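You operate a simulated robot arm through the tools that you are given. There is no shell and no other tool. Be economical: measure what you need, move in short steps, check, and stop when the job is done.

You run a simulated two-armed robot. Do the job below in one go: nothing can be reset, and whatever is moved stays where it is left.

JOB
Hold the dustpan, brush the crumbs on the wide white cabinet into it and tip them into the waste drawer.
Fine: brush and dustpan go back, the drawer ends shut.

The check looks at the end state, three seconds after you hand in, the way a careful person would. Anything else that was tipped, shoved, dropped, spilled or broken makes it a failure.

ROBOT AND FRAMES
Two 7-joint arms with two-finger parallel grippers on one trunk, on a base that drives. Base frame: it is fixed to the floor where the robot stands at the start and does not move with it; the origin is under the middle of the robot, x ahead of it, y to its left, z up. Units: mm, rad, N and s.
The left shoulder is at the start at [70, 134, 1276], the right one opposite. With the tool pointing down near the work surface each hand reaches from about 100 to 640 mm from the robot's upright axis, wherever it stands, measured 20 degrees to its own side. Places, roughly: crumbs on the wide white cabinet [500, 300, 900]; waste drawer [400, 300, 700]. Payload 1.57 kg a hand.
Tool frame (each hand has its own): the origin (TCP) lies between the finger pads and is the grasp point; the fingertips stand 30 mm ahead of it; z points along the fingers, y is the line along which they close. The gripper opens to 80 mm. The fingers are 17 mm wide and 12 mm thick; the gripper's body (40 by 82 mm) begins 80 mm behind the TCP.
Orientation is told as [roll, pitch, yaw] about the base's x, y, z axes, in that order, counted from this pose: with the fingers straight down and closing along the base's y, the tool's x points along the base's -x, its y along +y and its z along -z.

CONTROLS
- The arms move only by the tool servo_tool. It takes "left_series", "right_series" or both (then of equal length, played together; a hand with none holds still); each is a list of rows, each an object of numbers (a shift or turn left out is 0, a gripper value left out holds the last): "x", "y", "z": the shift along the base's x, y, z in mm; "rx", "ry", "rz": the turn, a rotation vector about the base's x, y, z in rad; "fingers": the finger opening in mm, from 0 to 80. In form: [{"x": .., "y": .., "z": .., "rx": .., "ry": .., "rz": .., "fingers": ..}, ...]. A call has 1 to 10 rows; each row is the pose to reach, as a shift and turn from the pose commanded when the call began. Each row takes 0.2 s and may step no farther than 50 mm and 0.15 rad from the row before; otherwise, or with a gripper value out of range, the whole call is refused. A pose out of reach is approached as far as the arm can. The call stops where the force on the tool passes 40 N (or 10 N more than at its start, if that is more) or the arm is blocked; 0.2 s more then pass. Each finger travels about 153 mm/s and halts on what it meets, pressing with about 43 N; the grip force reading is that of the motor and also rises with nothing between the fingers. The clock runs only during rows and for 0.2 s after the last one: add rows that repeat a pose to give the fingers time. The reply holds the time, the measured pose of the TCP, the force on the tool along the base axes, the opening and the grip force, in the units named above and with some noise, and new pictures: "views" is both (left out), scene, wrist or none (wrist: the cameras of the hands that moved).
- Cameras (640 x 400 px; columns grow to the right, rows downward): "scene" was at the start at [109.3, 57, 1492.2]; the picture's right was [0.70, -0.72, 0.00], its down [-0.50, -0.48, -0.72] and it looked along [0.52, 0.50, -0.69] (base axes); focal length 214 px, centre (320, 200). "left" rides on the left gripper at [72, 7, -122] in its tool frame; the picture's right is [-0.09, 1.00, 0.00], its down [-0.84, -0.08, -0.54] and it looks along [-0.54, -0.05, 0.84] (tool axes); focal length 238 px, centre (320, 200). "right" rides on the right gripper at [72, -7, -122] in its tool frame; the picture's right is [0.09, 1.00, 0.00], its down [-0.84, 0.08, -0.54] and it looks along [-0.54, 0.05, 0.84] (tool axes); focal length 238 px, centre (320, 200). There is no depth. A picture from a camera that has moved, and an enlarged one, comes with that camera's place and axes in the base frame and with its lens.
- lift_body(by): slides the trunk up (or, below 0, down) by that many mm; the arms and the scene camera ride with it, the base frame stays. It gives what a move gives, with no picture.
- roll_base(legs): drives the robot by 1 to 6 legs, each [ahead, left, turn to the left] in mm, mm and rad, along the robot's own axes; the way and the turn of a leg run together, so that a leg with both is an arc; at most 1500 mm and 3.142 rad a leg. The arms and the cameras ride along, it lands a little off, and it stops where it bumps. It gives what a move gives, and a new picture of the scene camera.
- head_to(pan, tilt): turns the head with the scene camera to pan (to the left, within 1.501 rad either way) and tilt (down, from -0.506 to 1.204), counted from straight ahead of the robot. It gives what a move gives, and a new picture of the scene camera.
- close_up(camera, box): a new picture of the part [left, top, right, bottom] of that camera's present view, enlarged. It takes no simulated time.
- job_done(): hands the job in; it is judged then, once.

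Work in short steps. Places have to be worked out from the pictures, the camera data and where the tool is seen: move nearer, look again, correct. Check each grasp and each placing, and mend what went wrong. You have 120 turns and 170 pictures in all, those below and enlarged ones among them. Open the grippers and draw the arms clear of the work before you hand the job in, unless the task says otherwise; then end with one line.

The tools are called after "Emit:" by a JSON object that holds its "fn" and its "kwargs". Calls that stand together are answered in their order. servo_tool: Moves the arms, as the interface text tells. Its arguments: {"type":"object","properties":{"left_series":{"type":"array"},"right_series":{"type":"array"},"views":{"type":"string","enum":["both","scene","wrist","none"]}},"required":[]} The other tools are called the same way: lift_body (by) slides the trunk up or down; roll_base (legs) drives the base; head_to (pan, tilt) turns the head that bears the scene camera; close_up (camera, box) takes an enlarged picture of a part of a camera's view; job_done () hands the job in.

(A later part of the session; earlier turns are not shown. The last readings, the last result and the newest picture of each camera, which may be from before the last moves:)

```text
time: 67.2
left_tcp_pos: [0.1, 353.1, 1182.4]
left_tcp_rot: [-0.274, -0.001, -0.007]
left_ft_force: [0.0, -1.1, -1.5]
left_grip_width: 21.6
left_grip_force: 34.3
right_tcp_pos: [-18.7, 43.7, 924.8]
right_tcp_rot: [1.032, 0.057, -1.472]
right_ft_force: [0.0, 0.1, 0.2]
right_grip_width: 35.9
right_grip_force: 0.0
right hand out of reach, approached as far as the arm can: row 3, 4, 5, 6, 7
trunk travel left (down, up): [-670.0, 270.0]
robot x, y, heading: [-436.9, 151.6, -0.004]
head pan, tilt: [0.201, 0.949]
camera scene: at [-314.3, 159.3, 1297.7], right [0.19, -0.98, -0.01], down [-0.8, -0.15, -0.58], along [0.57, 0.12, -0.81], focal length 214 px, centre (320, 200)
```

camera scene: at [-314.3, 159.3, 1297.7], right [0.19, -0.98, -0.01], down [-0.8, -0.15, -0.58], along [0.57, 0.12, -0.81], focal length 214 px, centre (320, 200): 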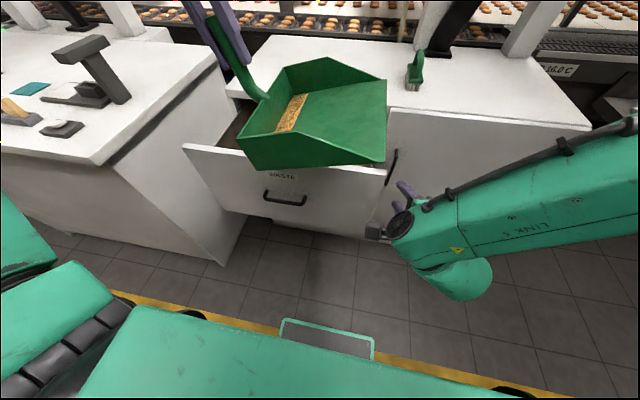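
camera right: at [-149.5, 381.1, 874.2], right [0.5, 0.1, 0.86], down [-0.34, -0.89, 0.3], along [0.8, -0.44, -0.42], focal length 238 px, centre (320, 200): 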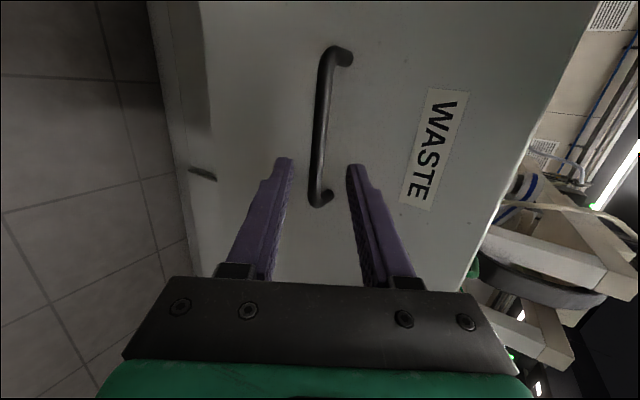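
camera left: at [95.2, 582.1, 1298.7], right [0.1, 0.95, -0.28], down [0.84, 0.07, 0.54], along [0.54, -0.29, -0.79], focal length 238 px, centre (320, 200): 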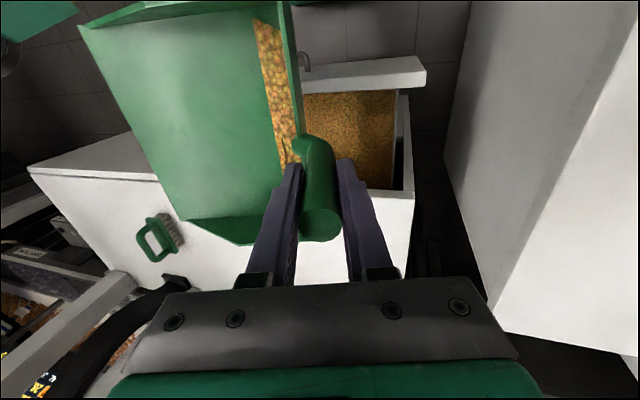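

I'll shift the left hand outward to y≈445 and the right hand outward and back, then roll forward 150 mm.

Emit:
{"fn": "servo_tool", "kwargs": {"left_series": [{"y": 15}, {"y": 35}, {"y": 55}, {"y": 75}, {"y": 90}], "right_series": [{"x": -10, "y": -20, "z": 0}, {"x": -20, "y": -40, "z": 0}, {"x": -30, "y": -60, "z": 0}, {"x": -40, "y": -80, "z": 0}, {"x": -50, "y": -100, "z": 0}], "views": "none"}}

Emit:
{"fn": "roll_base", "kwargs": {"legs": [[150, 0, 0]]}}

```text
time: 68.3
left_tcp_pos: [-2.5, 452.5, 1182.2]
left_tcp_rot: [-0.284, -0.003, -0.008]
left_ft_force: [-0.2, 0.6, -2.3]
left_grip_width: 21.7
left_grip_force: 35.1
right_tcp_pos: [-4.8, -42.6, 925.5]
right_tcp_rot: [1.032, 0.053, -1.464]
right_ft_force: [-0.4, -0.1, 1.2]
right_grip_width: 36.0
right_grip_force: 0.1
right hand out of reach, approached as far as the arm can: row 1, 2, 3, 4, 5
trunk travel left (down, up): [-670.0, 270.0]
robot x, y, heading: [-438.6, 150.3, -0.008]
head pan, tilt: [0.201, 0.949]
```

```text
time: 69.7
left_tcp_pos: [147.3, 449.9, 1184.7]
left_tcp_rot: [-0.281, -0.002, -0.006]
left_ft_force: [0.2, 0.1, -1.5]
left_grip_width: 21.5
left_grip_force: 34.2
right_tcp_pos: [145.2, -44.1, 925.4]
right_tcp_rot: [1.033, 0.056, -1.467]
right_ft_force: [-0.6, 0.2, -0.8]
right_grip_width: 36.0
right_grip_force: 0.1
trunk travel left (down, up): [-670.0, 270.0]
robot x, y, heading: [-285.8, 153.3, -0.007]
head pan, tilt: [0.201, 0.949]
camera scene: at [-167.4, 165.7, 1298.2], right [0.19, -0.98, 0.0], down [-0.8, -0.16, -0.58], along [0.57, 0.11, -0.81], focal length 214 px, centre (320, 200)
```

scene: 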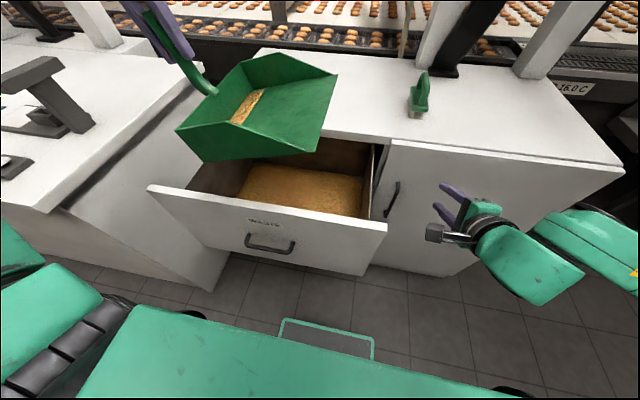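

The drawer interior spans about x 80–309, y 110–570. I'll position the pan at x≈190, z≈1203 and roll to level while checking the reach.

Emit:
{"fn": "servo_tool", "kwargs": {"left_series": [{"x": 12, "z": 6}, {"x": 28, "z": 14}, {"x": 43, "z": 20}, {"x": 43, "z": 20, "rx": 0.1}, {"x": 43, "z": 20, "rx": 0.2}, {"x": 43, "z": 20, "rx": 0.28}, {"x": 43, "z": 20, "rx": 0.28}], "views": "scene"}}

```text
time: 71.3
left_tcp_pos: [185.9, 449.2, 1196.7]
left_tcp_rot: [0.0, -0.002, -0.01]
left_ft_force: [0.7, -0.5, -1.2]
left_grip_width: 21.5
left_grip_force: 34.9
left hand out of reach, approached as far as the arm can: row 3, 4, 5, 6, 7
right_tcp_pos: [146.6, -42.6, 925.5]
right_tcp_rot: [1.034, 0.056, -1.466]
right_ft_force: [0.0, 0.5, -0.3]
right_grip_width: 36.0
right_grip_force: 0.0
trunk travel left (down, up): [-670.0, 270.0]
robot x, y, heading: [-287.4, 154.7, -0.006]
head pan, tilt: [0.201, 0.949]
camera scene: at [-166.0, 165.9, 1298.1], right [0.19, -0.98, 0.0], down [-0.8, -0.16, -0.58], along [0.57, 0.11, -0.81], focal length 214 px, centre (320, 200)
```

scene: 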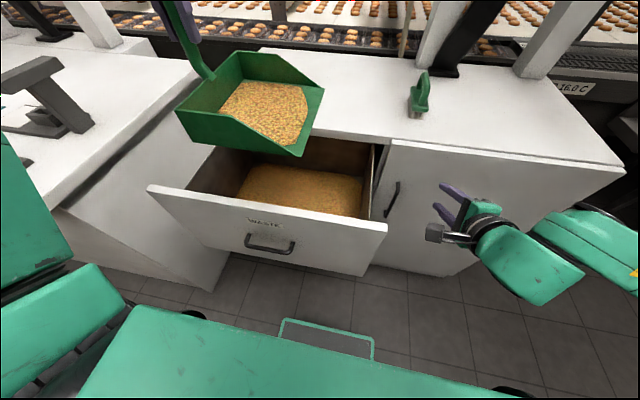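

Level now, and the lip is over the drawer. The limit seems to be arm height, so I'll raise the trunk 130 mm and lower the left hand by about the same, then keep rolling.

Emit:
{"fn": "lift_body", "kwargs": {"by": 130}}

Emit:
{"fn": "servo_tool", "kwargs": {"left_series": [{"z": -30}, {"z": -60}, {"z": -90}, {"x": 3, "z": -118}, {"x": 5, "z": -122, "rx": 0.1}, {"x": 5, "z": -122, "rx": 0.2}, {"x": 5, "z": -122, "rx": 0.2}], "views": "scene"}}

```text
time: 72.9
left_tcp_pos: [187.1, 449.2, 1326.4]
left_tcp_rot: [-0.002, -0.001, -0.008]
left_ft_force: [-0.1, 0.1, -3.0]
left_grip_width: 21.6
left_grip_force: 33.9
right_tcp_pos: [147.0, -45.2, 1055.2]
right_tcp_rot: [1.035, 0.056, -1.466]
right_ft_force: [-0.9, 0.1, 0.0]
right_grip_width: 36.1
right_grip_force: 0.1
trunk travel left (down, up): [-800.0, 140.0]
robot x, y, heading: [-286.2, 150.8, -0.005]
head pan, tilt: [0.201, 0.949]
```

```text
time: 74.5
left_tcp_pos: [192.6, 450.5, 1204.4]
left_tcp_rot: [0.199, 0.0, -0.009]
left_ft_force: [-0.4, -0.3, -2.4]
left_grip_width: 21.5
left_grip_force: 34.1
right_tcp_pos: [146.1, -44.0, 1054.7]
right_tcp_rot: [1.033, 0.053, -1.467]
right_ft_force: [0.6, -0.7, 0.0]
right_grip_width: 36.2
right_grip_force: 0.1
trunk travel left (down, up): [-800.0, 140.0]
robot x, y, heading: [-288.0, 154.9, -0.006]
head pan, tilt: [0.201, 0.949]
camera scene: at [-165.6, 166.7, 1428.0], right [0.19, -0.98, 0.0], down [-0.8, -0.16, -0.58], along [0.57, 0.11, -0.81], focal length 214 px, centre (320, 200)
```

scene: 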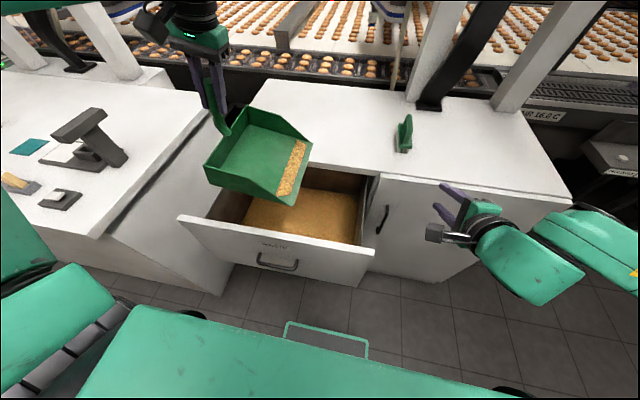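

Reach is fine now and the crumbs are at the lip. I'll shift +15 mm in x to centre them over the bin and pour by rolling on to about 0.9.

Emit:
{"fn": "servo_tool", "kwargs": {"left_series": [{"x": 8, "rx": 0.0}, {"x": 15, "rx": 0.1}, {"x": 15, "rx": 0.2}, {"x": 15, "rx": 0.3}, {"x": 15, "rx": 0.4}, {"x": 15, "rx": 0.5}, {"x": 15, "rx": 0.6}, {"x": 15, "rx": 0.7}, {"x": 15, "rx": 0.7}]}}

```text
time: 76.5
left_tcp_pos: [202.6, 456.6, 1202.4]
left_tcp_rot: [0.9, 0.004, -0.009]
left_ft_force: [-0.9, -0.2, -2.2]
left_grip_width: 21.7
left_grip_force: 34.5
left hand out of reach, approached as far as the arm can: row 8, 9
right_tcp_pos: [146.8, -44.8, 1055.9]
right_tcp_rot: [1.033, 0.055, -1.466]
right_ft_force: [0.2, 0.6, 0.3]
right_grip_width: 35.8
right_grip_force: 0.0
trunk travel left (down, up): [-800.0, 140.0]
robot x, y, heading: [-290.4, 149.0, -0.006]
head pan, tilt: [0.201, 0.949]
camera scene: at [-166.1, 166.0, 1428.1], right [0.19, -0.98, 0.0], down [-0.8, -0.16, -0.58], along [0.57, 0.11, -0.81], focal length 214 px, centre (320, 200)
camera left: at [130.6, 366.2, 1284.2], right [0.1, 0.62, 0.78], down [0.83, -0.48, 0.27], along [0.54, 0.62, -0.56], focal length 238 px, centre (320, 200)
```

scene: 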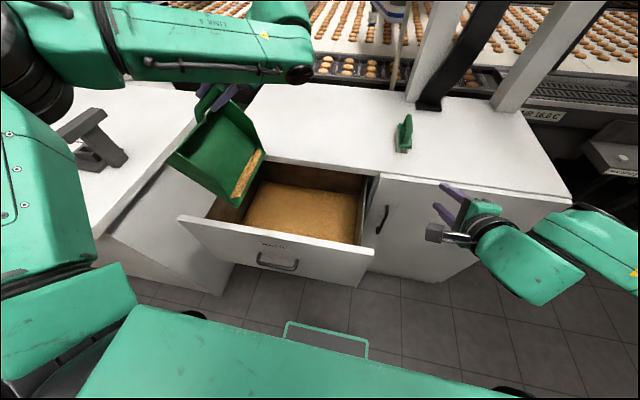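
left: 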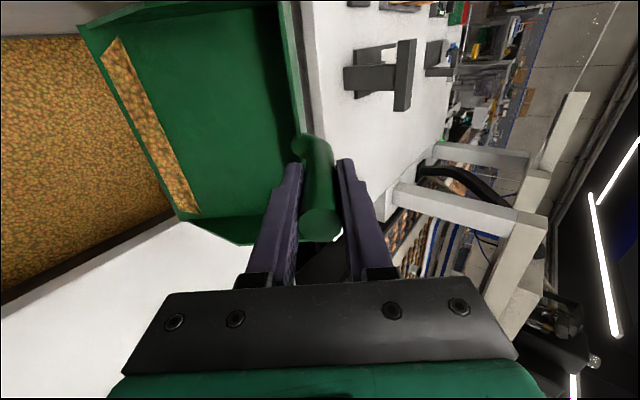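

Most have slid to the lip but a strip remains. I'll roll a further 0.25 and dwell.

Emit:
{"fn": "servo_tool", "kwargs": {"left_series": [{"rx": 0.08}, {"rx": 0.16}, {"rx": 0.24}, {"rx": 0.24}, {"rx": 0.24}, {"rx": 0.24}]}}

```text
time: 77.9
left_tcp_pos: [190.9, 493.2, 1191.6]
left_tcp_rot: [1.138, 0.004, -0.008]
left_ft_force: [-0.6, -0.8, -2.8]
left_grip_width: 21.5
left_grip_force: 34.4
left hand out of reach, approached as far as the arm can: row 1, 2, 3, 4, 5, 6
right_tcp_pos: [147.3, -44.4, 1055.4]
right_tcp_rot: [1.033, 0.057, -1.466]
right_ft_force: [-0.1, 0.9, -0.3]
right_grip_width: 36.2
right_grip_force: 0.0
trunk travel left (down, up): [-800.0, 140.0]
robot x, y, heading: [-286.4, 152.1, -0.006]
head pan, tilt: [0.201, 0.949]
camera scene: at [-165.6, 166.1, 1428.0], right [0.19, -0.98, 0.0], down [-0.8, -0.16, -0.58], along [0.57, 0.11, -0.81], focal length 214 px, centre (320, 200)
camera left: at [118.9, 387.0, 1250.3], right [0.1, 0.42, 0.9], down [0.83, -0.53, 0.15], along [0.54, 0.74, -0.4], focal length 238 px, centre (320, 200)
```

scene: 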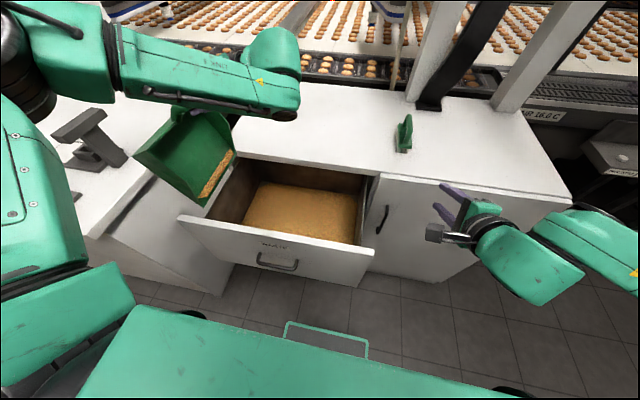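
left: 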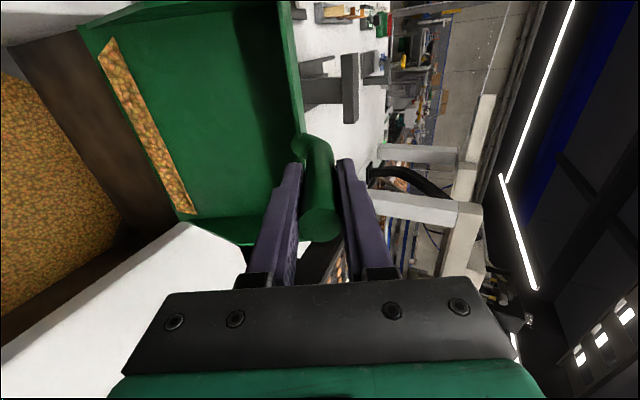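

The crumbs still cling at 65°, and the lip is drifting toward the drawer's left wall because the wrist can't bend further sideways. I'll unroll to ~0.4, then yaw the hand −0.7 so the tipping direction suits the arm better.

Emit:
{"fn": "servo_tool", "kwargs": {"left_series": [{"y": -4, "rx": -0.1}, {"x": 2, "y": -10, "z": 3, "rx": -0.2}, {"x": 4, "y": -18, "z": 6, "rx": -0.3}, {"x": 5, "y": -26, "z": 9, "rx": -0.4}, {"x": 5, "y": -34, "z": 12, "rx": -0.52}, {"x": 5, "y": -43, "z": 12, "rx": -0.64}, {"x": 5, "y": -43, "z": 12, "rx": -0.76}, {"x": 5, "y": -43, "z": 12, "rx": -0.88}, {"x": 5, "y": -43, "z": 12, "rx": -1.0}, {"x": 5, "y": -43, "z": 12, "rx": -1.138}], "views": "none"}}

Emit:
{"fn": "servo_tool", "kwargs": {"left_series": [{"rz": -0.1}, {"rz": -0.2}, {"rz": -0.3}, {"rz": -0.4}, {"rz": -0.5}, {"rz": -0.6}, {"rz": -0.7}, {"rz": -0.7}]}}

```text
time: 80.1
left_tcp_pos: [196.7, 450.9, 1204.2]
left_tcp_rot: [-0.001, -0.002, -0.009]
left_ft_force: [0.0, 0.7, -2.4]
left_grip_width: 21.5
left_grip_force: 34.4
right_tcp_pos: [146.7, -44.4, 1055.9]
right_tcp_rot: [1.032, 0.055, -1.468]
right_ft_force: [-0.2, 0.1, -0.1]
right_grip_width: 35.9
right_grip_force: 0.0
trunk travel left (down, up): [-800.0, 140.0]
robot x, y, heading: [-289.4, 153.8, -0.002]
head pan, tilt: [0.201, 0.949]
```

```text
time: 81.9
left_tcp_pos: [196.5, 449.2, 1203.7]
left_tcp_rot: [-0.001, -0.004, -0.708]
left_ft_force: [-1.0, -0.4, -2.0]
left_grip_width: 21.7
left_grip_force: 34.2
right_tcp_pos: [146.5, -44.2, 1054.9]
right_tcp_rot: [1.033, 0.055, -1.466]
right_ft_force: [0.6, 0.3, 0.3]
right_grip_width: 36.0
right_grip_force: 0.0
trunk travel left (down, up): [-800.0, 140.0]
robot x, y, heading: [-290.5, 147.3, -0.005]
head pan, tilt: [0.201, 0.949]
camera scene: at [-165.7, 165.8, 1428.0], right [0.19, -0.98, 0.0], down [-0.8, -0.16, -0.58], along [0.57, 0.11, -0.81], focal length 214 px, centre (320, 200)
camera left: at [145.4, 501.8, 1326.3], right [0.72, 0.7, 0.0], down [0.58, -0.6, 0.54], along [0.38, -0.39, -0.84], focal length 238 px, centre (320, 200)
```

scene: 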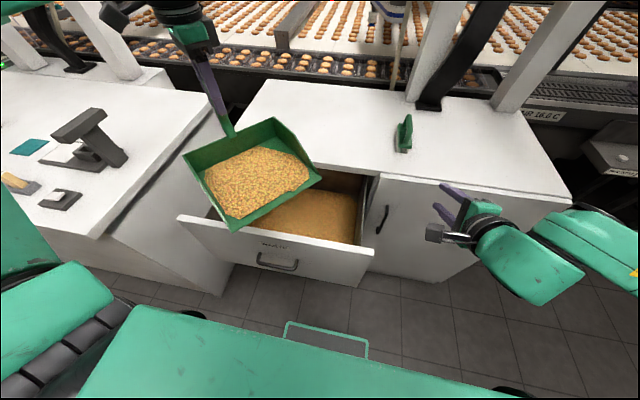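
left: 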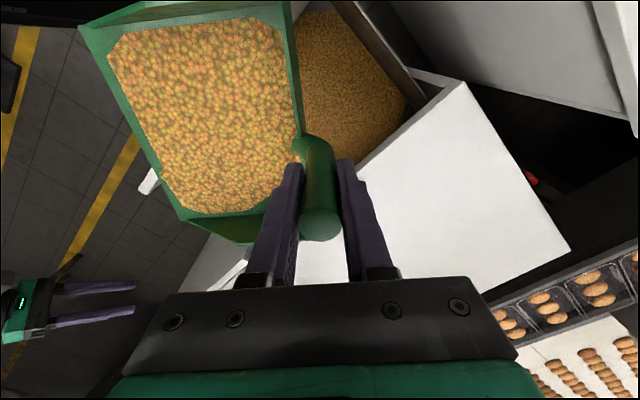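

The yaw works. Now I'll roll about the new axis (0.765,−0.644), keeping the lip centred over the bin as I go.

Emit:
{"fn": "servo_tool", "kwargs": {"left_series": [{"x": 20, "y": -5}, {"x": 45, "y": -10}, {"x": 55, "y": -15, "rx": 0.092, "ry": -0.077}, {"x": 55, "y": -20, "rx": 0.184, "ry": -0.155}, {"x": 55, "y": -20, "rx": 0.275, "ry": -0.232}, {"x": 50, "y": -20, "rx": 0.367, "ry": -0.309}, {"x": 45, "y": -20, "rx": 0.459, "ry": -0.386}, {"x": 35, "y": -25, "rx": 0.551, "ry": -0.464}, {"x": 25, "y": -30, "rx": 0.643, "ry": -0.541}, {"x": 15, "y": -35, "rx": 0.735, "ry": -0.618}], "views": "scene"}}

```text
time: 84.1
left_tcp_pos: [211.0, 413.9, 1204.2]
left_tcp_rot: [0.962, 0.005, -0.705]
left_ft_force: [0.4, -0.4, -1.5]
left_grip_width: 21.4
left_grip_force: 34.9
right_tcp_pos: [145.2, -44.1, 1056.5]
right_tcp_rot: [1.033, 0.055, -1.466]
right_ft_force: [0.2, -0.2, 0.2]
right_grip_width: 36.3
right_grip_force: 0.0
trunk travel left (down, up): [-800.0, 140.0]
robot x, y, heading: [-285.5, 149.2, -0.008]
head pan, tilt: [0.201, 0.949]
camera scene: at [-165.9, 165.7, 1428.1], right [0.19, -0.98, 0.0], down [-0.8, -0.16, -0.58], along [0.57, 0.11, -0.81], focal length 214 px, centre (320, 200)
```

scene: 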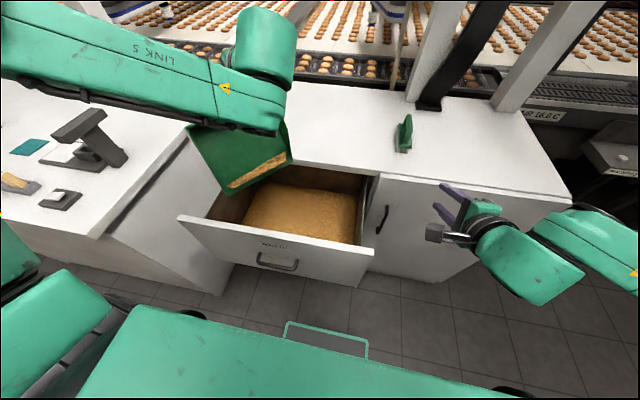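

All within reach so far. Continue rolling to ~1.45 while shifting to keep the lip over the bin.

Emit:
{"fn": "servo_tool", "kwargs": {"left_series": [{"x": -14, "y": -12, "z": -4, "rx": 0.077, "ry": -0.064}, {"x": -28, "y": -24, "z": -8, "rx": 0.153, "ry": -0.129}, {"x": -42, "y": -36, "z": -14, "rx": 0.23, "ry": -0.193}, {"x": -56, "y": -48, "z": -20, "rx": 0.306, "ry": -0.258}, {"x": -68, "y": -60, "z": -26, "rx": 0.375, "ry": -0.316}, {"x": -68, "y": -60, "z": -26, "rx": 0.375, "ry": -0.316}, {"x": -68, "y": -60, "z": -26, "rx": 0.375, "ry": -0.316}]}}

```text
time: 85.7
left_tcp_pos: [160.8, 395.1, 1196.5]
left_tcp_rot: [1.448, 0.005, -0.705]
left_ft_force: [0.1, 0.1, -1.7]
left_grip_width: 21.4
left_grip_force: 34.1
left hand out of reach, approached as far as the arm can: row 4, 5, 6, 7
right_tcp_pos: [147.3, -44.0, 1055.1]
right_tcp_rot: [1.033, 0.056, -1.466]
right_ft_force: [0.2, 0.5, -0.2]
right_grip_width: 35.8
right_grip_force: 0.0
trunk travel left (down, up): [-800.0, 140.0]
robot x, y, heading: [-289.1, 153.7, -0.01]
head pan, tilt: [0.201, 0.949]
camera scene: at [-165.6, 165.6, 1428.0], right [0.19, -0.98, 0.0], down [-0.8, -0.16, -0.58], along [0.57, 0.11, -0.81], focal length 214 px, centre (320, 200)
camera left: at [28.3, 350.7, 1219.2], right [0.15, 0.03, 0.99], down [0.28, -0.96, -0.02], along [0.95, 0.28, -0.16], focal length 238 px, centre (320, 200)
```

scene: 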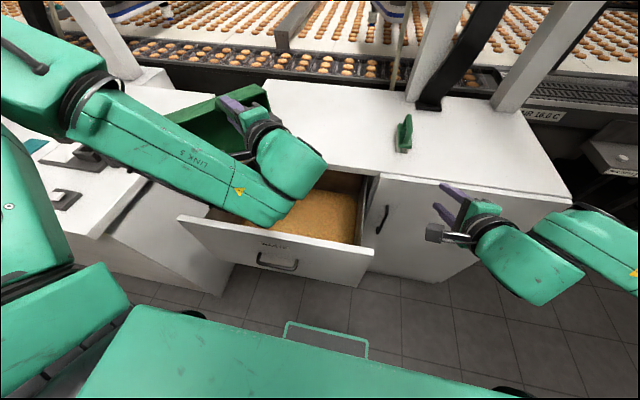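
left: 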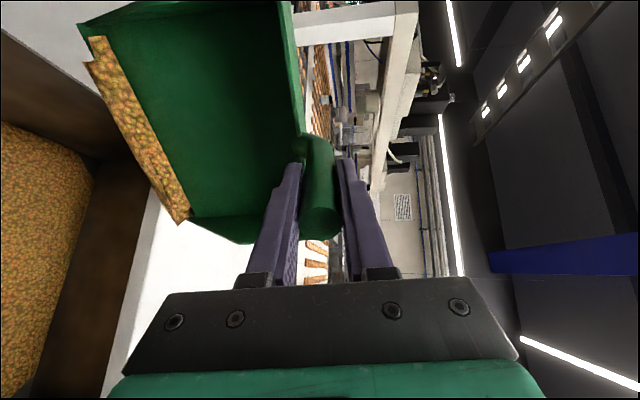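

The pan is nearly vertical with crumbs overhanging the lip; its far corner is close to the cabinet edge (x≈319). I'll nudge the base back 35 and right 45 to centre it over the bin.

Emit:
{"fn": "roll_base", "kwargs": {"legs": [[-35, -45, 0]]}}

Emit:
{"fn": "close_up", "kwargs": {"camera": "left", "box": [0, 0, 640, 400]}}

```text
time: 86.7
left_tcp_pos: [130.4, 357.5, 1192.8]
left_tcp_rot: [1.441, 0.009, -0.704]
left_ft_force: [0.6, 0.4, -3.0]
left_grip_width: 21.5
left_grip_force: 35.1
right_tcp_pos: [116.2, -83.4, 1054.1]
right_tcp_rot: [1.027, 0.051, -1.464]
right_ft_force: [0.3, 1.0, -0.1]
right_grip_width: 36.0
right_grip_force: 0.0
trunk travel left (down, up): [-800.0, 140.0]
robot x, y, heading: [-323.4, 109.7, -0.008]
head pan, tilt: [0.201, 0.949]
camera scene: at [-195.6, 128.2, 1427.5], right [0.19, -0.98, 0.0], down [-0.8, -0.16, -0.58], along [0.57, 0.11, -0.82], focal length 214 px, centre (320, 200)
```

scene: 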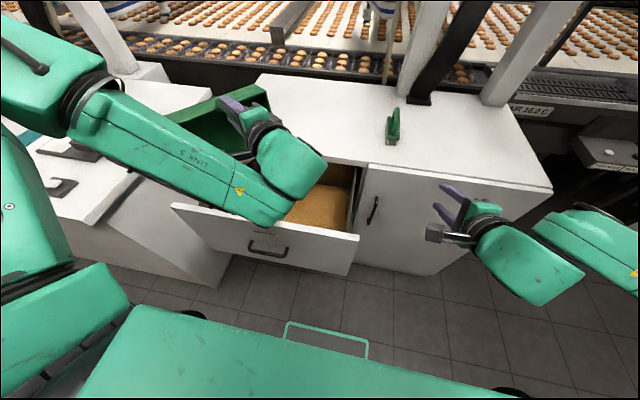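

```text
1.00 times, centred on (320, 200) of left
camera zoom: at [-2.5, 312.6, 1217.1], right [0.16, 0.03, 0.99], down [0.28, -0.96, -0.01], along [0.95, 0.28, -0.16], focal length 238 px, centre (320, 200)
```

zoom: 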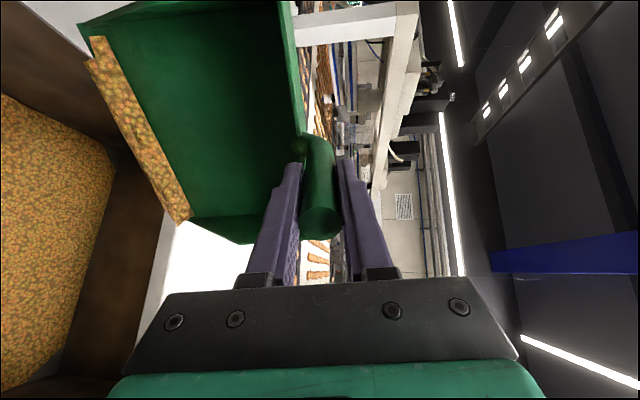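

Still clinging at 83°, so it needs to go past vertical. I'll shift the base a bit more (back 45, right 70) to leave room, then roll further.

Emit:
{"fn": "roll_base", "kwargs": {"legs": [[-45, -70, 0]]}}

Emit:
{"fn": "servo_tool", "kwargs": {"left_series": [{"rx": 0.077, "ry": -0.064}, {"rx": 0.153, "ry": -0.129}, {"rx": 0.23, "ry": -0.193}, {"rx": 0.23, "ry": -0.193}, {"rx": 0.23, "ry": -0.193}]}}

```text
time: 87.7
left_tcp_pos: [83.6, 288.5, 1193.9]
left_tcp_rot: [1.443, 0.009, -0.701]
left_ft_force: [0.3, 0.0, -2.3]
left_grip_width: 21.3
left_grip_force: 34.1
right_tcp_pos: [70.0, -153.1, 1054.5]
right_tcp_rot: [1.032, 0.053, -1.463]
right_ft_force: [0.0, 0.5, -0.2]
right_grip_width: 35.9
right_grip_force: 0.1
trunk travel left (down, up): [-800.0, 140.0]
robot x, y, heading: [-371.2, 40.5, 0.0]
head pan, tilt: [0.201, 0.949]
camera scene: at [-242.0, 58.1, 1427.7], right [0.2, -0.98, 0.0], down [-0.8, -0.16, -0.58], along [0.57, 0.11, -0.81], focal length 214 px, centre (320, 200)
```

scene: 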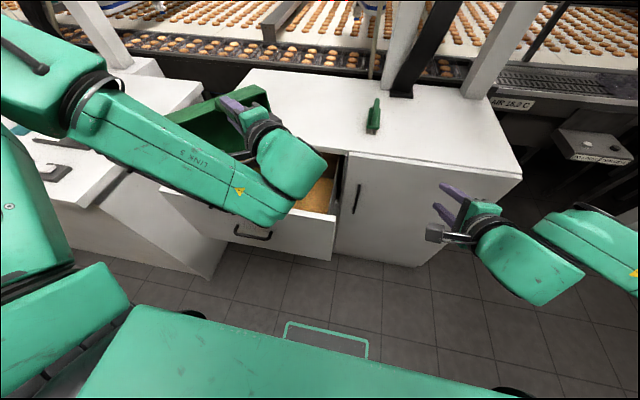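

```text
time: 88.9
left_tcp_pos: [107.4, 337.9, 1223.7]
left_tcp_rot: [1.746, 0.008, -0.702]
left_ft_force: [-0.2, 0.7, -2.0]
left_grip_width: 21.3
left_grip_force: 34.4
left hand out of reach, approached as far as the arm can: row 1, 2, 3, 4, 5
right_tcp_pos: [68.0, -154.6, 1055.3]
right_tcp_rot: [1.034, 0.056, -1.46]
right_ft_force: [0.7, -1.0, 0.0]
right_grip_width: 35.9
right_grip_force: 0.2
trunk travel left (down, up): [-800.0, 140.0]
robot x, y, heading: [-368.1, 43.1, -0.002]
head pan, tilt: [0.201, 0.949]
camera scene: at [-244.8, 54.1, 1428.0], right [0.2, -0.98, 0.0], down [-0.8, -0.16, -0.58], along [0.57, 0.11, -0.81], focal length 214 px, centre (320, 200)
camera left: at [-25.0, 292.2, 1210.9], right [-0.03, -0.2, 0.98], down [0.3, -0.94, -0.18], along [0.95, 0.29, 0.09], focal length 238 px, centre (320, 200)
```

scene: 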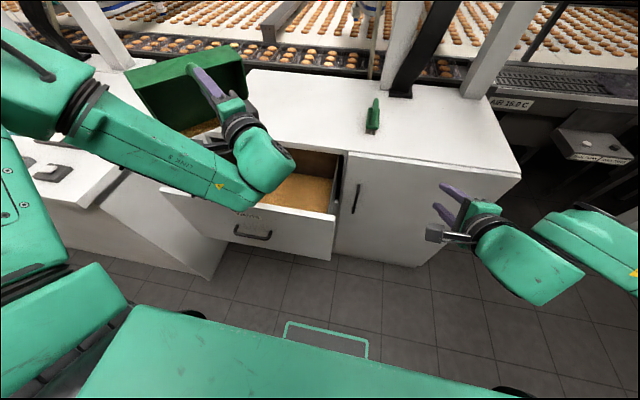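
left: 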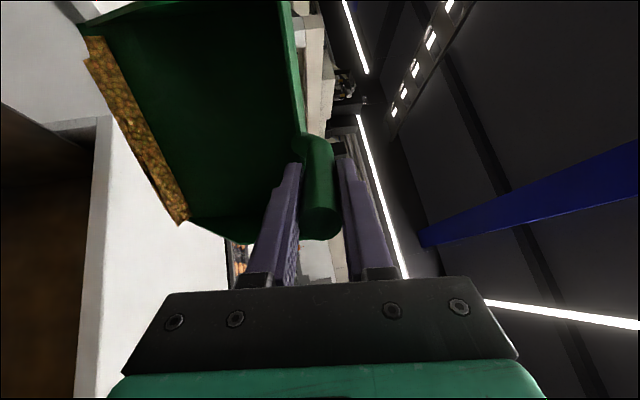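

Even past vertical nothing drops, so it seems the mouth must be well down at the bin. I'll unroll to ~1.1 rad, centre over the bin at TCP ≈[165,327,1210], then lower the lip into the drawer.

Emit:
{"fn": "servo_tool", "kwargs": {"left_series": [{"x": 6, "y": -3, "rx": -0.1, "ry": 0.084}, {"x": 15, "y": -6, "rx": -0.2, "ry": 0.168}, {"x": 28, "y": -8, "rx": -0.3, "ry": 0.252}, {"x": 42, "y": -10, "z": -4, "rx": -0.4, "ry": 0.336}, {"x": 58, "y": -11, "z": -8, "rx": -0.494, "ry": 0.416}, {"x": 58, "y": -11, "z": -12, "rx": -0.494, "ry": 0.416}]}}

```text
time: 90.3
left_tcp_pos: [165.9, 327.5, 1211.9]
left_tcp_rot: [1.101, 0.008, -0.705]
left_ft_force: [0.4, -0.9, -1.9]
left_grip_width: 21.8
left_grip_force: 34.8
right_tcp_pos: [67.7, -156.7, 1055.9]
right_tcp_rot: [1.034, 0.056, -1.463]
right_ft_force: [0.2, 0.7, 0.3]
right_grip_width: 36.1
right_grip_force: 0.0
trunk travel left (down, up): [-800.0, 140.0]
robot x, y, heading: [-370.3, 40.8, -0.003]
head pan, tilt: [0.201, 0.949]
camera scene: at [-245.0, 53.7, 1428.1], right [0.2, -0.98, 0.0], down [-0.8, -0.16, -0.58], along [0.57, 0.11, -0.81], focal length 214 px, centre (320, 200)
camera left: at [42.2, 294.0, 1274.6], right [0.37, 0.28, 0.89], down [0.3, -0.94, 0.17], along [0.88, 0.21, -0.43], focal length 238 px, centre (320, 200)
```

scene: 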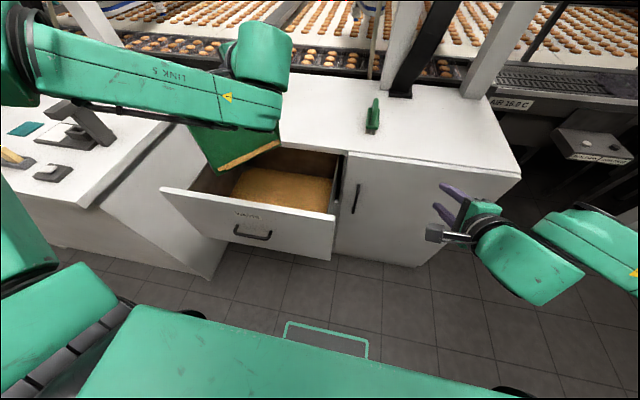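
left: 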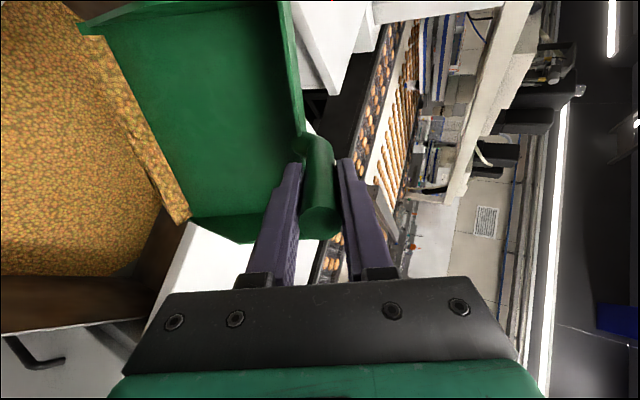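

The lip is centred over the bin. I'll lower the mouth into the drawer, 75 mm in small steps.

Emit:
{"fn": "servo_tool", "kwargs": {"left_series": [{"z": -15}, {"z": -30}, {"z": -45}, {"z": -60}, {"z": -75}, {"z": -75}, {"z": -75}]}}

```text
time: 91.9
left_tcp_pos: [165.1, 328.7, 1135.7]
left_tcp_rot: [1.103, 0.009, -0.706]
left_ft_force: [-0.3, -0.4, -2.2]
left_grip_width: 21.6
left_grip_force: 34.7
right_tcp_pos: [67.8, -155.1, 1056.3]
right_tcp_rot: [1.034, 0.056, -1.463]
right_ft_force: [0.2, 0.2, -0.8]
right_grip_width: 35.9
right_grip_force: 0.0
trunk travel left (down, up): [-800.0, 140.0]
robot x, y, heading: [-364.1, 38.3, -0.005]
head pan, tilt: [0.201, 0.949]
camera scene: at [-244.9, 53.7, 1428.0], right [0.2, -0.98, 0.0], down [-0.8, -0.16, -0.58], along [0.57, 0.11, -0.81], focal length 214 px, centre (320, 200)
camera left: at [42.0, 294.7, 1199.2], right [0.37, 0.28, 0.89], down [0.3, -0.94, 0.17], along [0.88, 0.21, -0.43], focal length 238 px, centre (320, 200)
```

scene: 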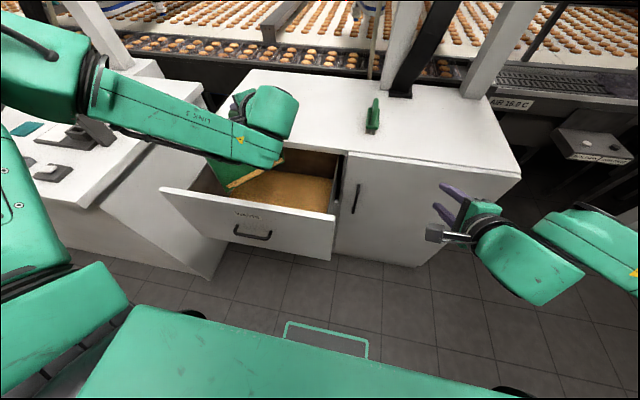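
left: 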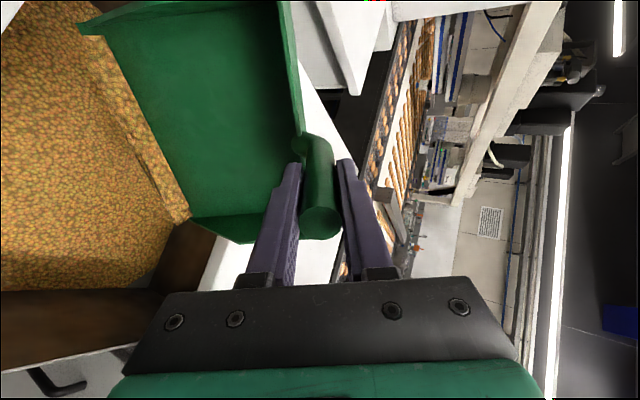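

Still a strip at the lip. A close-up to understand what it is.

Emit:
{"fn": "close_up", "kwargs": {"camera": "left", "box": [60, 0, 320, 260]}}

Emit:
{"fn": "close_up", "kwargs": {"camera": "scene", "box": [180, 100, 350, 240]}}

```text
1.54 times, centred on (190, 130) of left
camera zoom: at [42.0, 294.7, 1199.2], right [0.37, 0.28, 0.89], down [0.3, -0.94, 0.17], along [0.88, 0.21, -0.43], focal length 367 px, centre (520, 308)
```

zoom: 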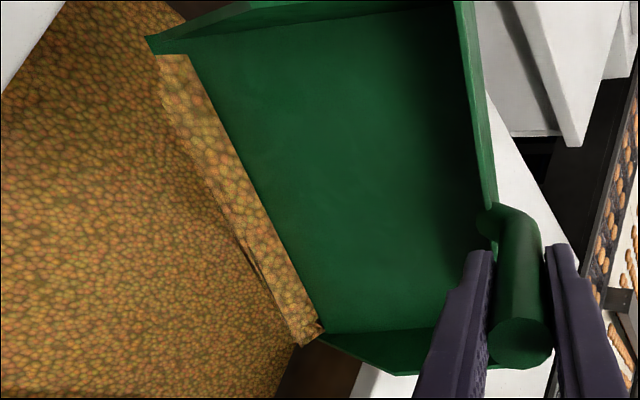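

```text
2.86 times, centred on (265, 170) of scene
camera zoom: at [-244.9, 53.7, 1428.0], right [0.2, -0.98, 0.0], down [-0.8, -0.16, -0.58], along [0.57, 0.11, -0.81], focal length 613 px, centre (477, 286)
```

zoom: 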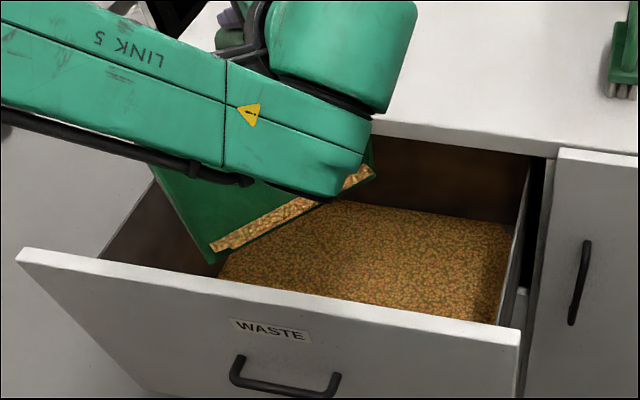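

The crumbs behave as though retained by an invisible front edge, so the pan needs tipping well beyond vertical. I'll raise it, yaw to −1.2 (mouth toward the robot, natural for a palm-up flip), then roll with the lip kept over the bin.

Emit:
{"fn": "servo_tool", "kwargs": {"left_series": [{"z": 20}, {"z": 45}, {"z": 70, "rz": -0.05}, {"z": 75, "rz": -0.15}, {"z": 75, "rz": -0.25}, {"z": 75, "rz": -0.35}, {"z": 75, "rz": -0.45}, {"z": 75, "rz": -0.5}, {"z": 75, "rz": -0.5}], "views": "scene"}}

```text
time: 93.9
left_tcp_pos: [166.7, 328.5, 1212.8]
left_tcp_rot: [1.101, 0.009, -1.208]
left_ft_force: [-0.5, 0.3, -2.5]
left_grip_width: 21.3
left_grip_force: 34.8
right_tcp_pos: [68.3, -156.5, 1054.8]
right_tcp_rot: [1.033, 0.057, -1.463]
right_ft_force: [-0.7, 0.5, 0.2]
right_grip_width: 35.9
right_grip_force: 0.1
trunk travel left (down, up): [-800.0, 140.0]
robot x, y, heading: [-365.0, 41.0, -0.002]
head pan, tilt: [0.201, 0.949]
camera scene: at [-244.7, 53.3, 1428.0], right [0.2, -0.98, 0.0], down [-0.8, -0.16, -0.58], along [0.57, 0.11, -0.81], focal length 214 px, centre (320, 200)
```

scene: 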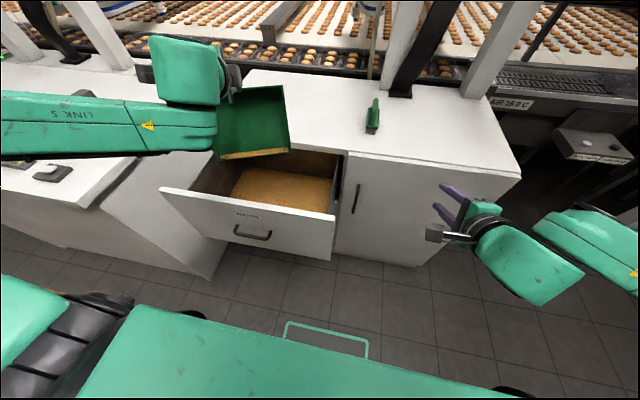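

That reached fully. Now roll on to 1.6 along the computed path, lip staying at about (190,345,950).

Emit:
{"fn": "servo_tool", "kwargs": {"left_series": [{"x": -28, "y": -3, "z": -15, "rx": 0.0355, "ry": -0.0935}, {"x": -50, "y": -11, "z": -28, "rx": 0.071, "ry": -0.187}, {"x": -71, "y": -20, "z": -38, "rx": 0.1065, "ry": -0.2805}, {"x": -92, "y": -28, "z": -50, "rx": 0.142, "ry": -0.374}, {"x": -111, "y": -35, "z": -63, "rx": 0.1775, "ry": -0.4675}, {"x": -111, "y": -35, "z": -63, "rx": 0.1775, "ry": -0.4675}]}}

```text
time: 95.3
left_tcp_pos: [112.5, 301.7, 1215.2]
left_tcp_rot: [1.604, -0.046, -1.197]
left_ft_force: [0.1, -0.3, -2.0]
left_grip_width: 21.8
left_grip_force: 34.4
left hand out of reach, approached as far as the arm can: row 2, 3, 4, 5, 6
right_tcp_pos: [66.7, -155.4, 1055.6]
right_tcp_rot: [1.031, 0.054, -1.462]
right_ft_force: [0.9, -0.2, 1.0]
right_grip_width: 36.2
right_grip_force: 0.0
trunk travel left (down, up): [-800.0, 140.0]
robot x, y, heading: [-367.2, 40.0, -0.003]
head pan, tilt: [0.201, 0.949]
camera scene: at [-245.6, 54.2, 1428.1], right [0.2, -0.98, 0.0], down [-0.8, -0.16, -0.58], along [0.57, 0.11, -0.81], focal length 214 px, centre (320, 200)
camera left: at [-26.2, 324.7, 1215.6], right [-0.01, -0.06, 1.0], down [-0.2, -0.98, -0.06], along [0.98, -0.2, 0.0], focal length 238 px, centre (320, 200)
```

scene: 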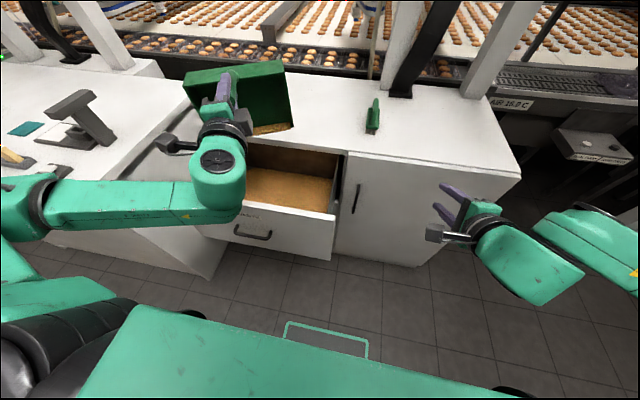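
left: 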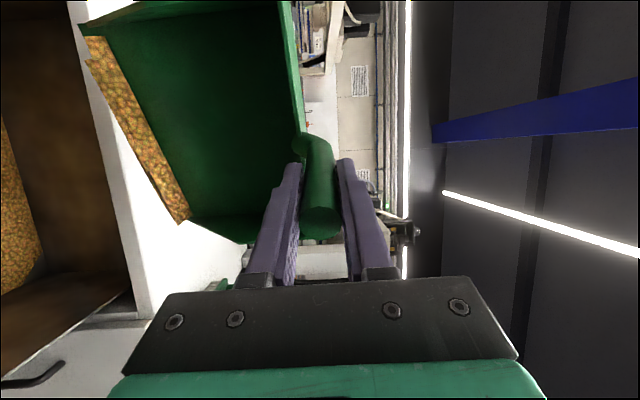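

It reaches 92° here; arm drift can be compensated with base and trunk. I'll back off 90 mm, then roll another 0.3.

Emit:
{"fn": "roll_base", "kwargs": {"legs": [[-90, 0, 0]]}}

Emit:
{"fn": "servo_tool", "kwargs": {"left_series": [{"rx": 0.0355, "ry": -0.0935}, {"rx": 0.071, "ry": -0.187}, {"rx": 0.1065, "ry": -0.2805}, {"rx": 0.1065, "ry": -0.2805}]}}

```text
time: 96.4
left_tcp_pos: [28.0, 301.4, 1213.7]
left_tcp_rot: [1.601, -0.044, -1.199]
left_ft_force: [0.9, -0.3, -2.3]
left_grip_width: 21.5
left_grip_force: 35.1
right_tcp_pos: [-19.5, -154.7, 1055.2]
right_tcp_rot: [1.031, 0.055, -1.465]
right_ft_force: [0.0, -0.2, 0.0]
right_grip_width: 36.1
right_grip_force: 0.0
trunk travel left (down, up): [-800.0, 140.0]
robot x, y, heading: [-458.8, 39.3, -0.002]
head pan, tilt: [0.201, 0.949]
camera scene: at [-330.6, 54.2, 1427.7], right [0.19, -0.98, 0.0], down [-0.8, -0.16, -0.58], along [0.57, 0.11, -0.81], focal length 214 px, centre (320, 200)
```

scene: 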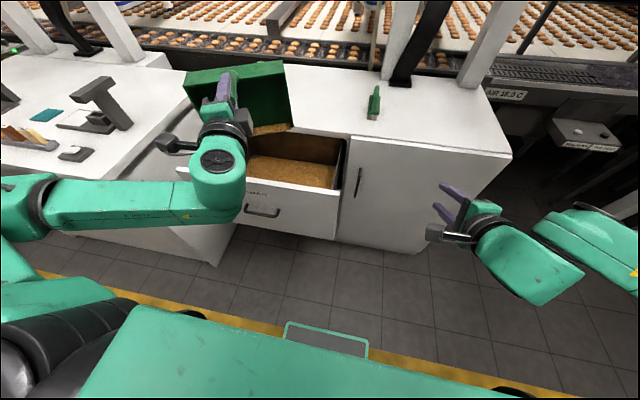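

```text
time: 97.4
left_tcp_pos: [25.7, 301.6, 1214.5]
left_tcp_rot: [1.903, -0.044, -1.215]
left_ft_force: [-0.3, -0.8, -2.6]
left_grip_width: 21.5
left_grip_force: 34.4
right_tcp_pos: [-20.3, -156.5, 1055.5]
right_tcp_rot: [1.032, 0.056, -1.464]
right_ft_force: [-1.1, 0.3, 0.3]
right_grip_width: 36.3
right_grip_force: 0.1
trunk travel left (down, up): [-800.0, 140.0]
robot x, y, heading: [-454.2, 41.4, -0.002]
head pan, tilt: [0.201, 0.949]
camera scene: at [-332.9, 54.1, 1428.0], right [0.19, -0.98, 0.0], down [-0.8, -0.16, -0.58], along [0.57, 0.11, -0.81], focal length 214 px, centre (320, 200)
camera left: at [-108.1, 326.7, 1178.8], right [-0.29, -0.16, 0.94], down [-0.16, -0.96, -0.21], along [0.94, -0.21, 0.25], focal length 238 px, centre (320, 200)
```

scene: 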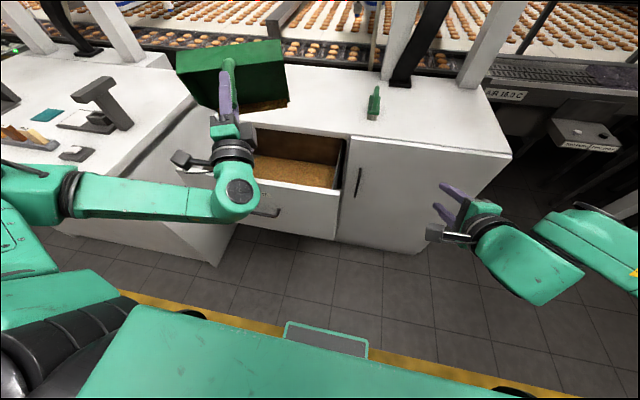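
left: 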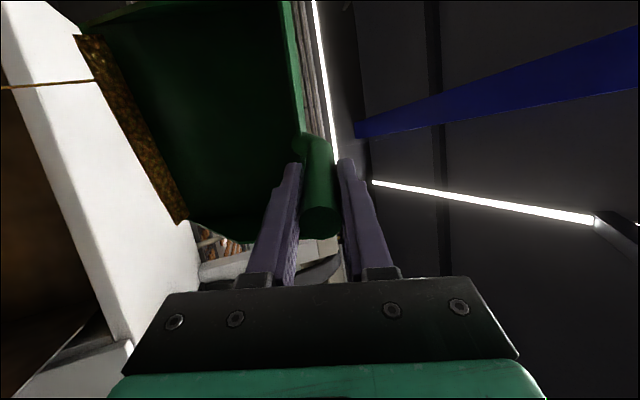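

A thin stream has begun falling from the lip corner at about (170,470), which is inside the bin. I'll roll a bit further and dwell.

Emit:
{"fn": "servo_tool", "kwargs": {"left_series": [{"x": -8, "rx": 0.0355, "ry": -0.0935}, {"x": -15, "rx": 0.071, "ry": -0.187}, {"x": -15, "rx": 0.071, "ry": -0.187}, {"x": -15, "rx": 0.071, "ry": -0.187}, {"x": -15, "rx": 0.071, "ry": -0.187}]}}

```text
time: 98.6
left_tcp_pos: [10.7, 301.3, 1214.3]
left_tcp_rot: [2.103, -0.042, -1.22]
left_ft_force: [0.4, 0.1, -2.0]
left_grip_width: 21.6
left_grip_force: 34.4
right_tcp_pos: [-21.6, -155.1, 1055.0]
right_tcp_rot: [1.033, 0.057, -1.465]
right_ft_force: [0.7, 0.1, -0.8]
right_grip_width: 35.6
right_grip_force: 0.0
trunk travel left (down, up): [-800.0, 140.0]
robot x, y, heading: [-454.5, 41.0, -0.007]
head pan, tilt: [0.201, 0.949]
camera scene: at [-333.3, 54.1, 1428.0], right [0.19, -0.98, 0.0], down [-0.8, -0.16, -0.58], along [0.57, 0.11, -0.81], focal length 214 px, centre (320, 200)
camera left: at [-114.6, 329.5, 1156.5], right [-0.46, -0.22, 0.86], down [-0.11, -0.95, -0.31], along [0.88, -0.23, 0.41], focal length 238 px, centre (320, 200)
```

scene: 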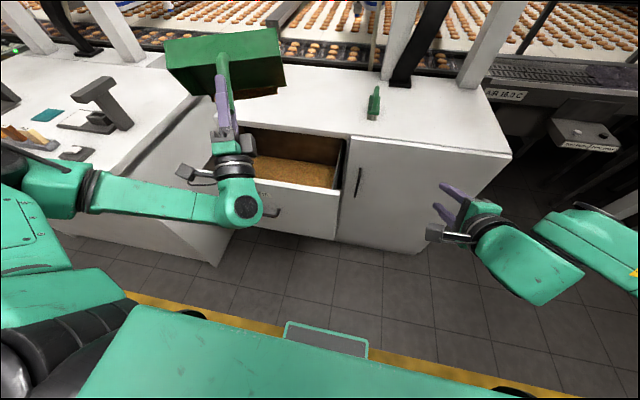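
left: 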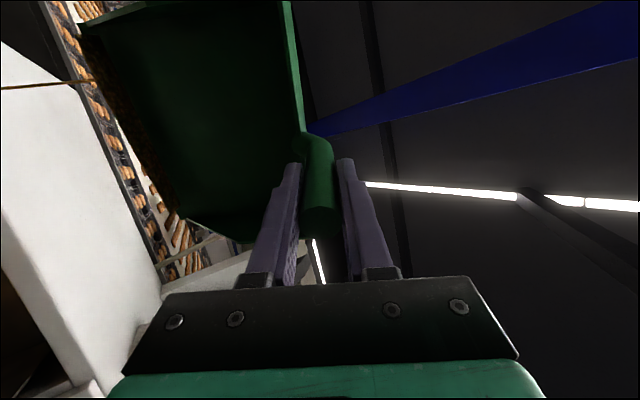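

The stream continues, computed to fall near (200,435), within the bin. I'll hold here for a while and look again.

Emit:
{"fn": "servo_tool", "kwargs": {"left_series": [{"rx": 0.03, "ry": -0.09}, {"rx": 0.03, "ry": -0.09}, {"rx": 0.03, "ry": -0.09}, {"rx": 0.03, "ry": -0.09}, {"rx": 0.03, "ry": -0.09}, {"rx": 0.03, "ry": -0.09}, {"rx": 0.03, "ry": -0.09}, {"rx": 0.03, "ry": -0.09}, {"rx": 0.03, "ry": -0.09}, {"rx": 0.03, "ry": -0.09}]}}

Emit:
{"fn": "close_up", "kwargs": {"camera": "scene", "box": [150, 20, 370, 240]}}

Emit:
{"fn": "close_up", "kwargs": {"camera": "left", "box": [0, 0, 320, 260]}}

```text
time: 100.8
left_tcp_pos: [11.9, 300.7, 1214.2]
left_tcp_rot: [2.198, -0.046, -1.226]
left_ft_force: [0.8, -0.5, -2.3]
left_grip_width: 21.4
left_grip_force: 33.8
right_tcp_pos: [-20.2, -154.7, 1055.7]
right_tcp_rot: [1.031, 0.056, -1.465]
right_ft_force: [-0.5, -0.2, 0.4]
right_grip_width: 36.0
right_grip_force: 0.1
trunk travel left (down, up): [-800.0, 140.0]
robot x, y, heading: [-458.1, 38.2, -0.002]
head pan, tilt: [0.201, 0.949]
camera scene: at [-333.5, 54.1, 1428.0], right [0.19, -0.98, 0.0], down [-0.8, -0.16, -0.58], along [0.57, 0.11, -0.81], focal length 214 px, centre (320, 200)
camera left: at [-109.0, 331.6, 1146.4], right [-0.53, -0.25, 0.81], down [-0.08, -0.94, -0.34], along [0.84, -0.25, 0.48], focal length 238 px, centre (320, 200)
```

scene: 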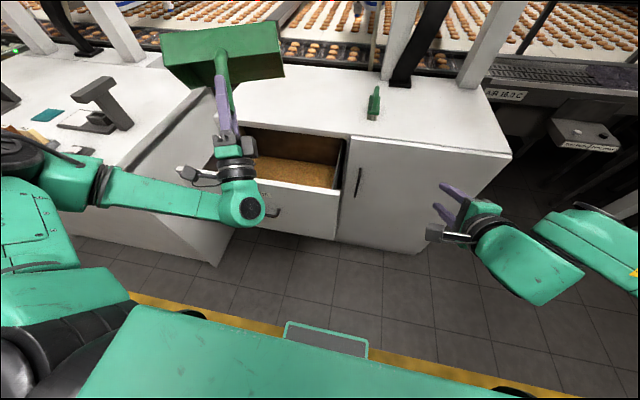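
left: 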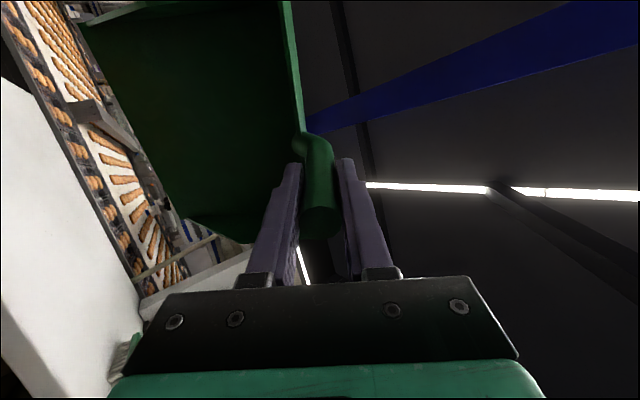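

```text
1.82 times, centred on (260, 130) of scene
camera zoom: at [-333.5, 54.1, 1428.0], right [0.19, -0.98, 0.0], down [-0.8, -0.16, -0.58], along [0.57, 0.11, -0.81], focal length 390 px, centre (429, 327)
```

zoom: 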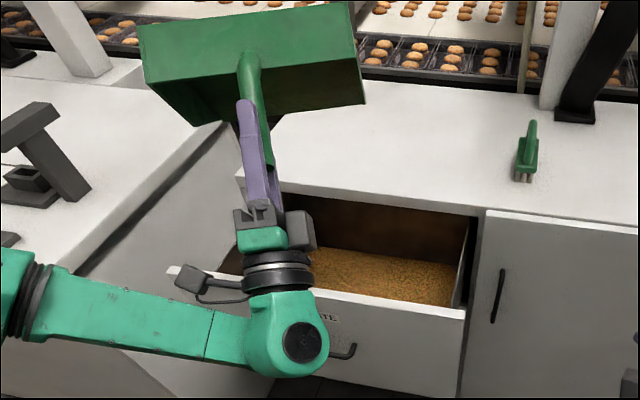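

```text
1.54 times, centred on (160, 130) of left
camera zoom: at [-109.0, 331.6, 1146.4], right [-0.53, -0.25, 0.81], down [-0.08, -0.94, -0.34], along [0.84, -0.25, 0.48], focal length 367 px, centre (566, 308)
```

zoom: 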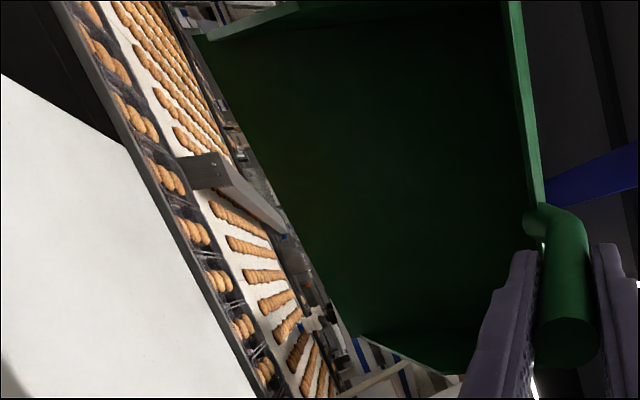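

The pan is empty and the surroundings look clean. Unroll now, step one: −1.4 rad about the same axis.

Emit:
{"fn": "servo_tool", "kwargs": {"left_series": [{"rx": -0.048, "ry": 0.131}, {"rx": -0.096, "ry": 0.263}, {"rx": -0.144, "ry": 0.394}, {"rx": -0.193, "ry": 0.526}, {"x": 10, "rx": -0.241, "ry": 0.657}, {"x": 20, "rx": -0.289, "ry": 0.789}, {"x": 30, "rx": -0.337, "ry": 0.92}, {"x": 40, "rx": -0.385, "ry": 1.052}, {"x": 50, "rx": -0.433, "ry": 1.183}, {"x": 50, "rx": -0.482, "ry": 1.315}], "views": "scene"}}

```text
time: 103.0
left_tcp_pos: [60.8, 299.6, 1216.8]
left_tcp_rot: [0.798, -0.015, -1.178]
left_ft_force: [-0.3, 0.7, -2.5]
left_grip_width: 21.4
left_grip_force: 34.5
left hand out of reach, approached as far as the arm can: row 4, 5, 6
right_tcp_pos: [-20.7, -156.9, 1056.1]
right_tcp_rot: [1.033, 0.056, -1.464]
right_ft_force: [0.2, -0.1, 0.8]
right_grip_width: 35.8
right_grip_force: 0.0
trunk travel left (down, up): [-800.0, 140.0]
robot x, y, heading: [-458.6, 40.3, -0.007]
head pan, tilt: [0.201, 0.949]
camera scene: at [-333.9, 52.9, 1428.1], right [0.19, -0.98, 0.0], down [-0.8, -0.16, -0.58], along [0.57, 0.11, -0.81], focal length 214 px, centre (320, 200)
```

scene: 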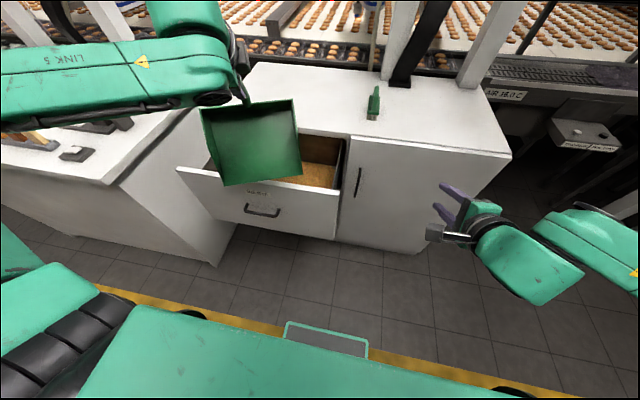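

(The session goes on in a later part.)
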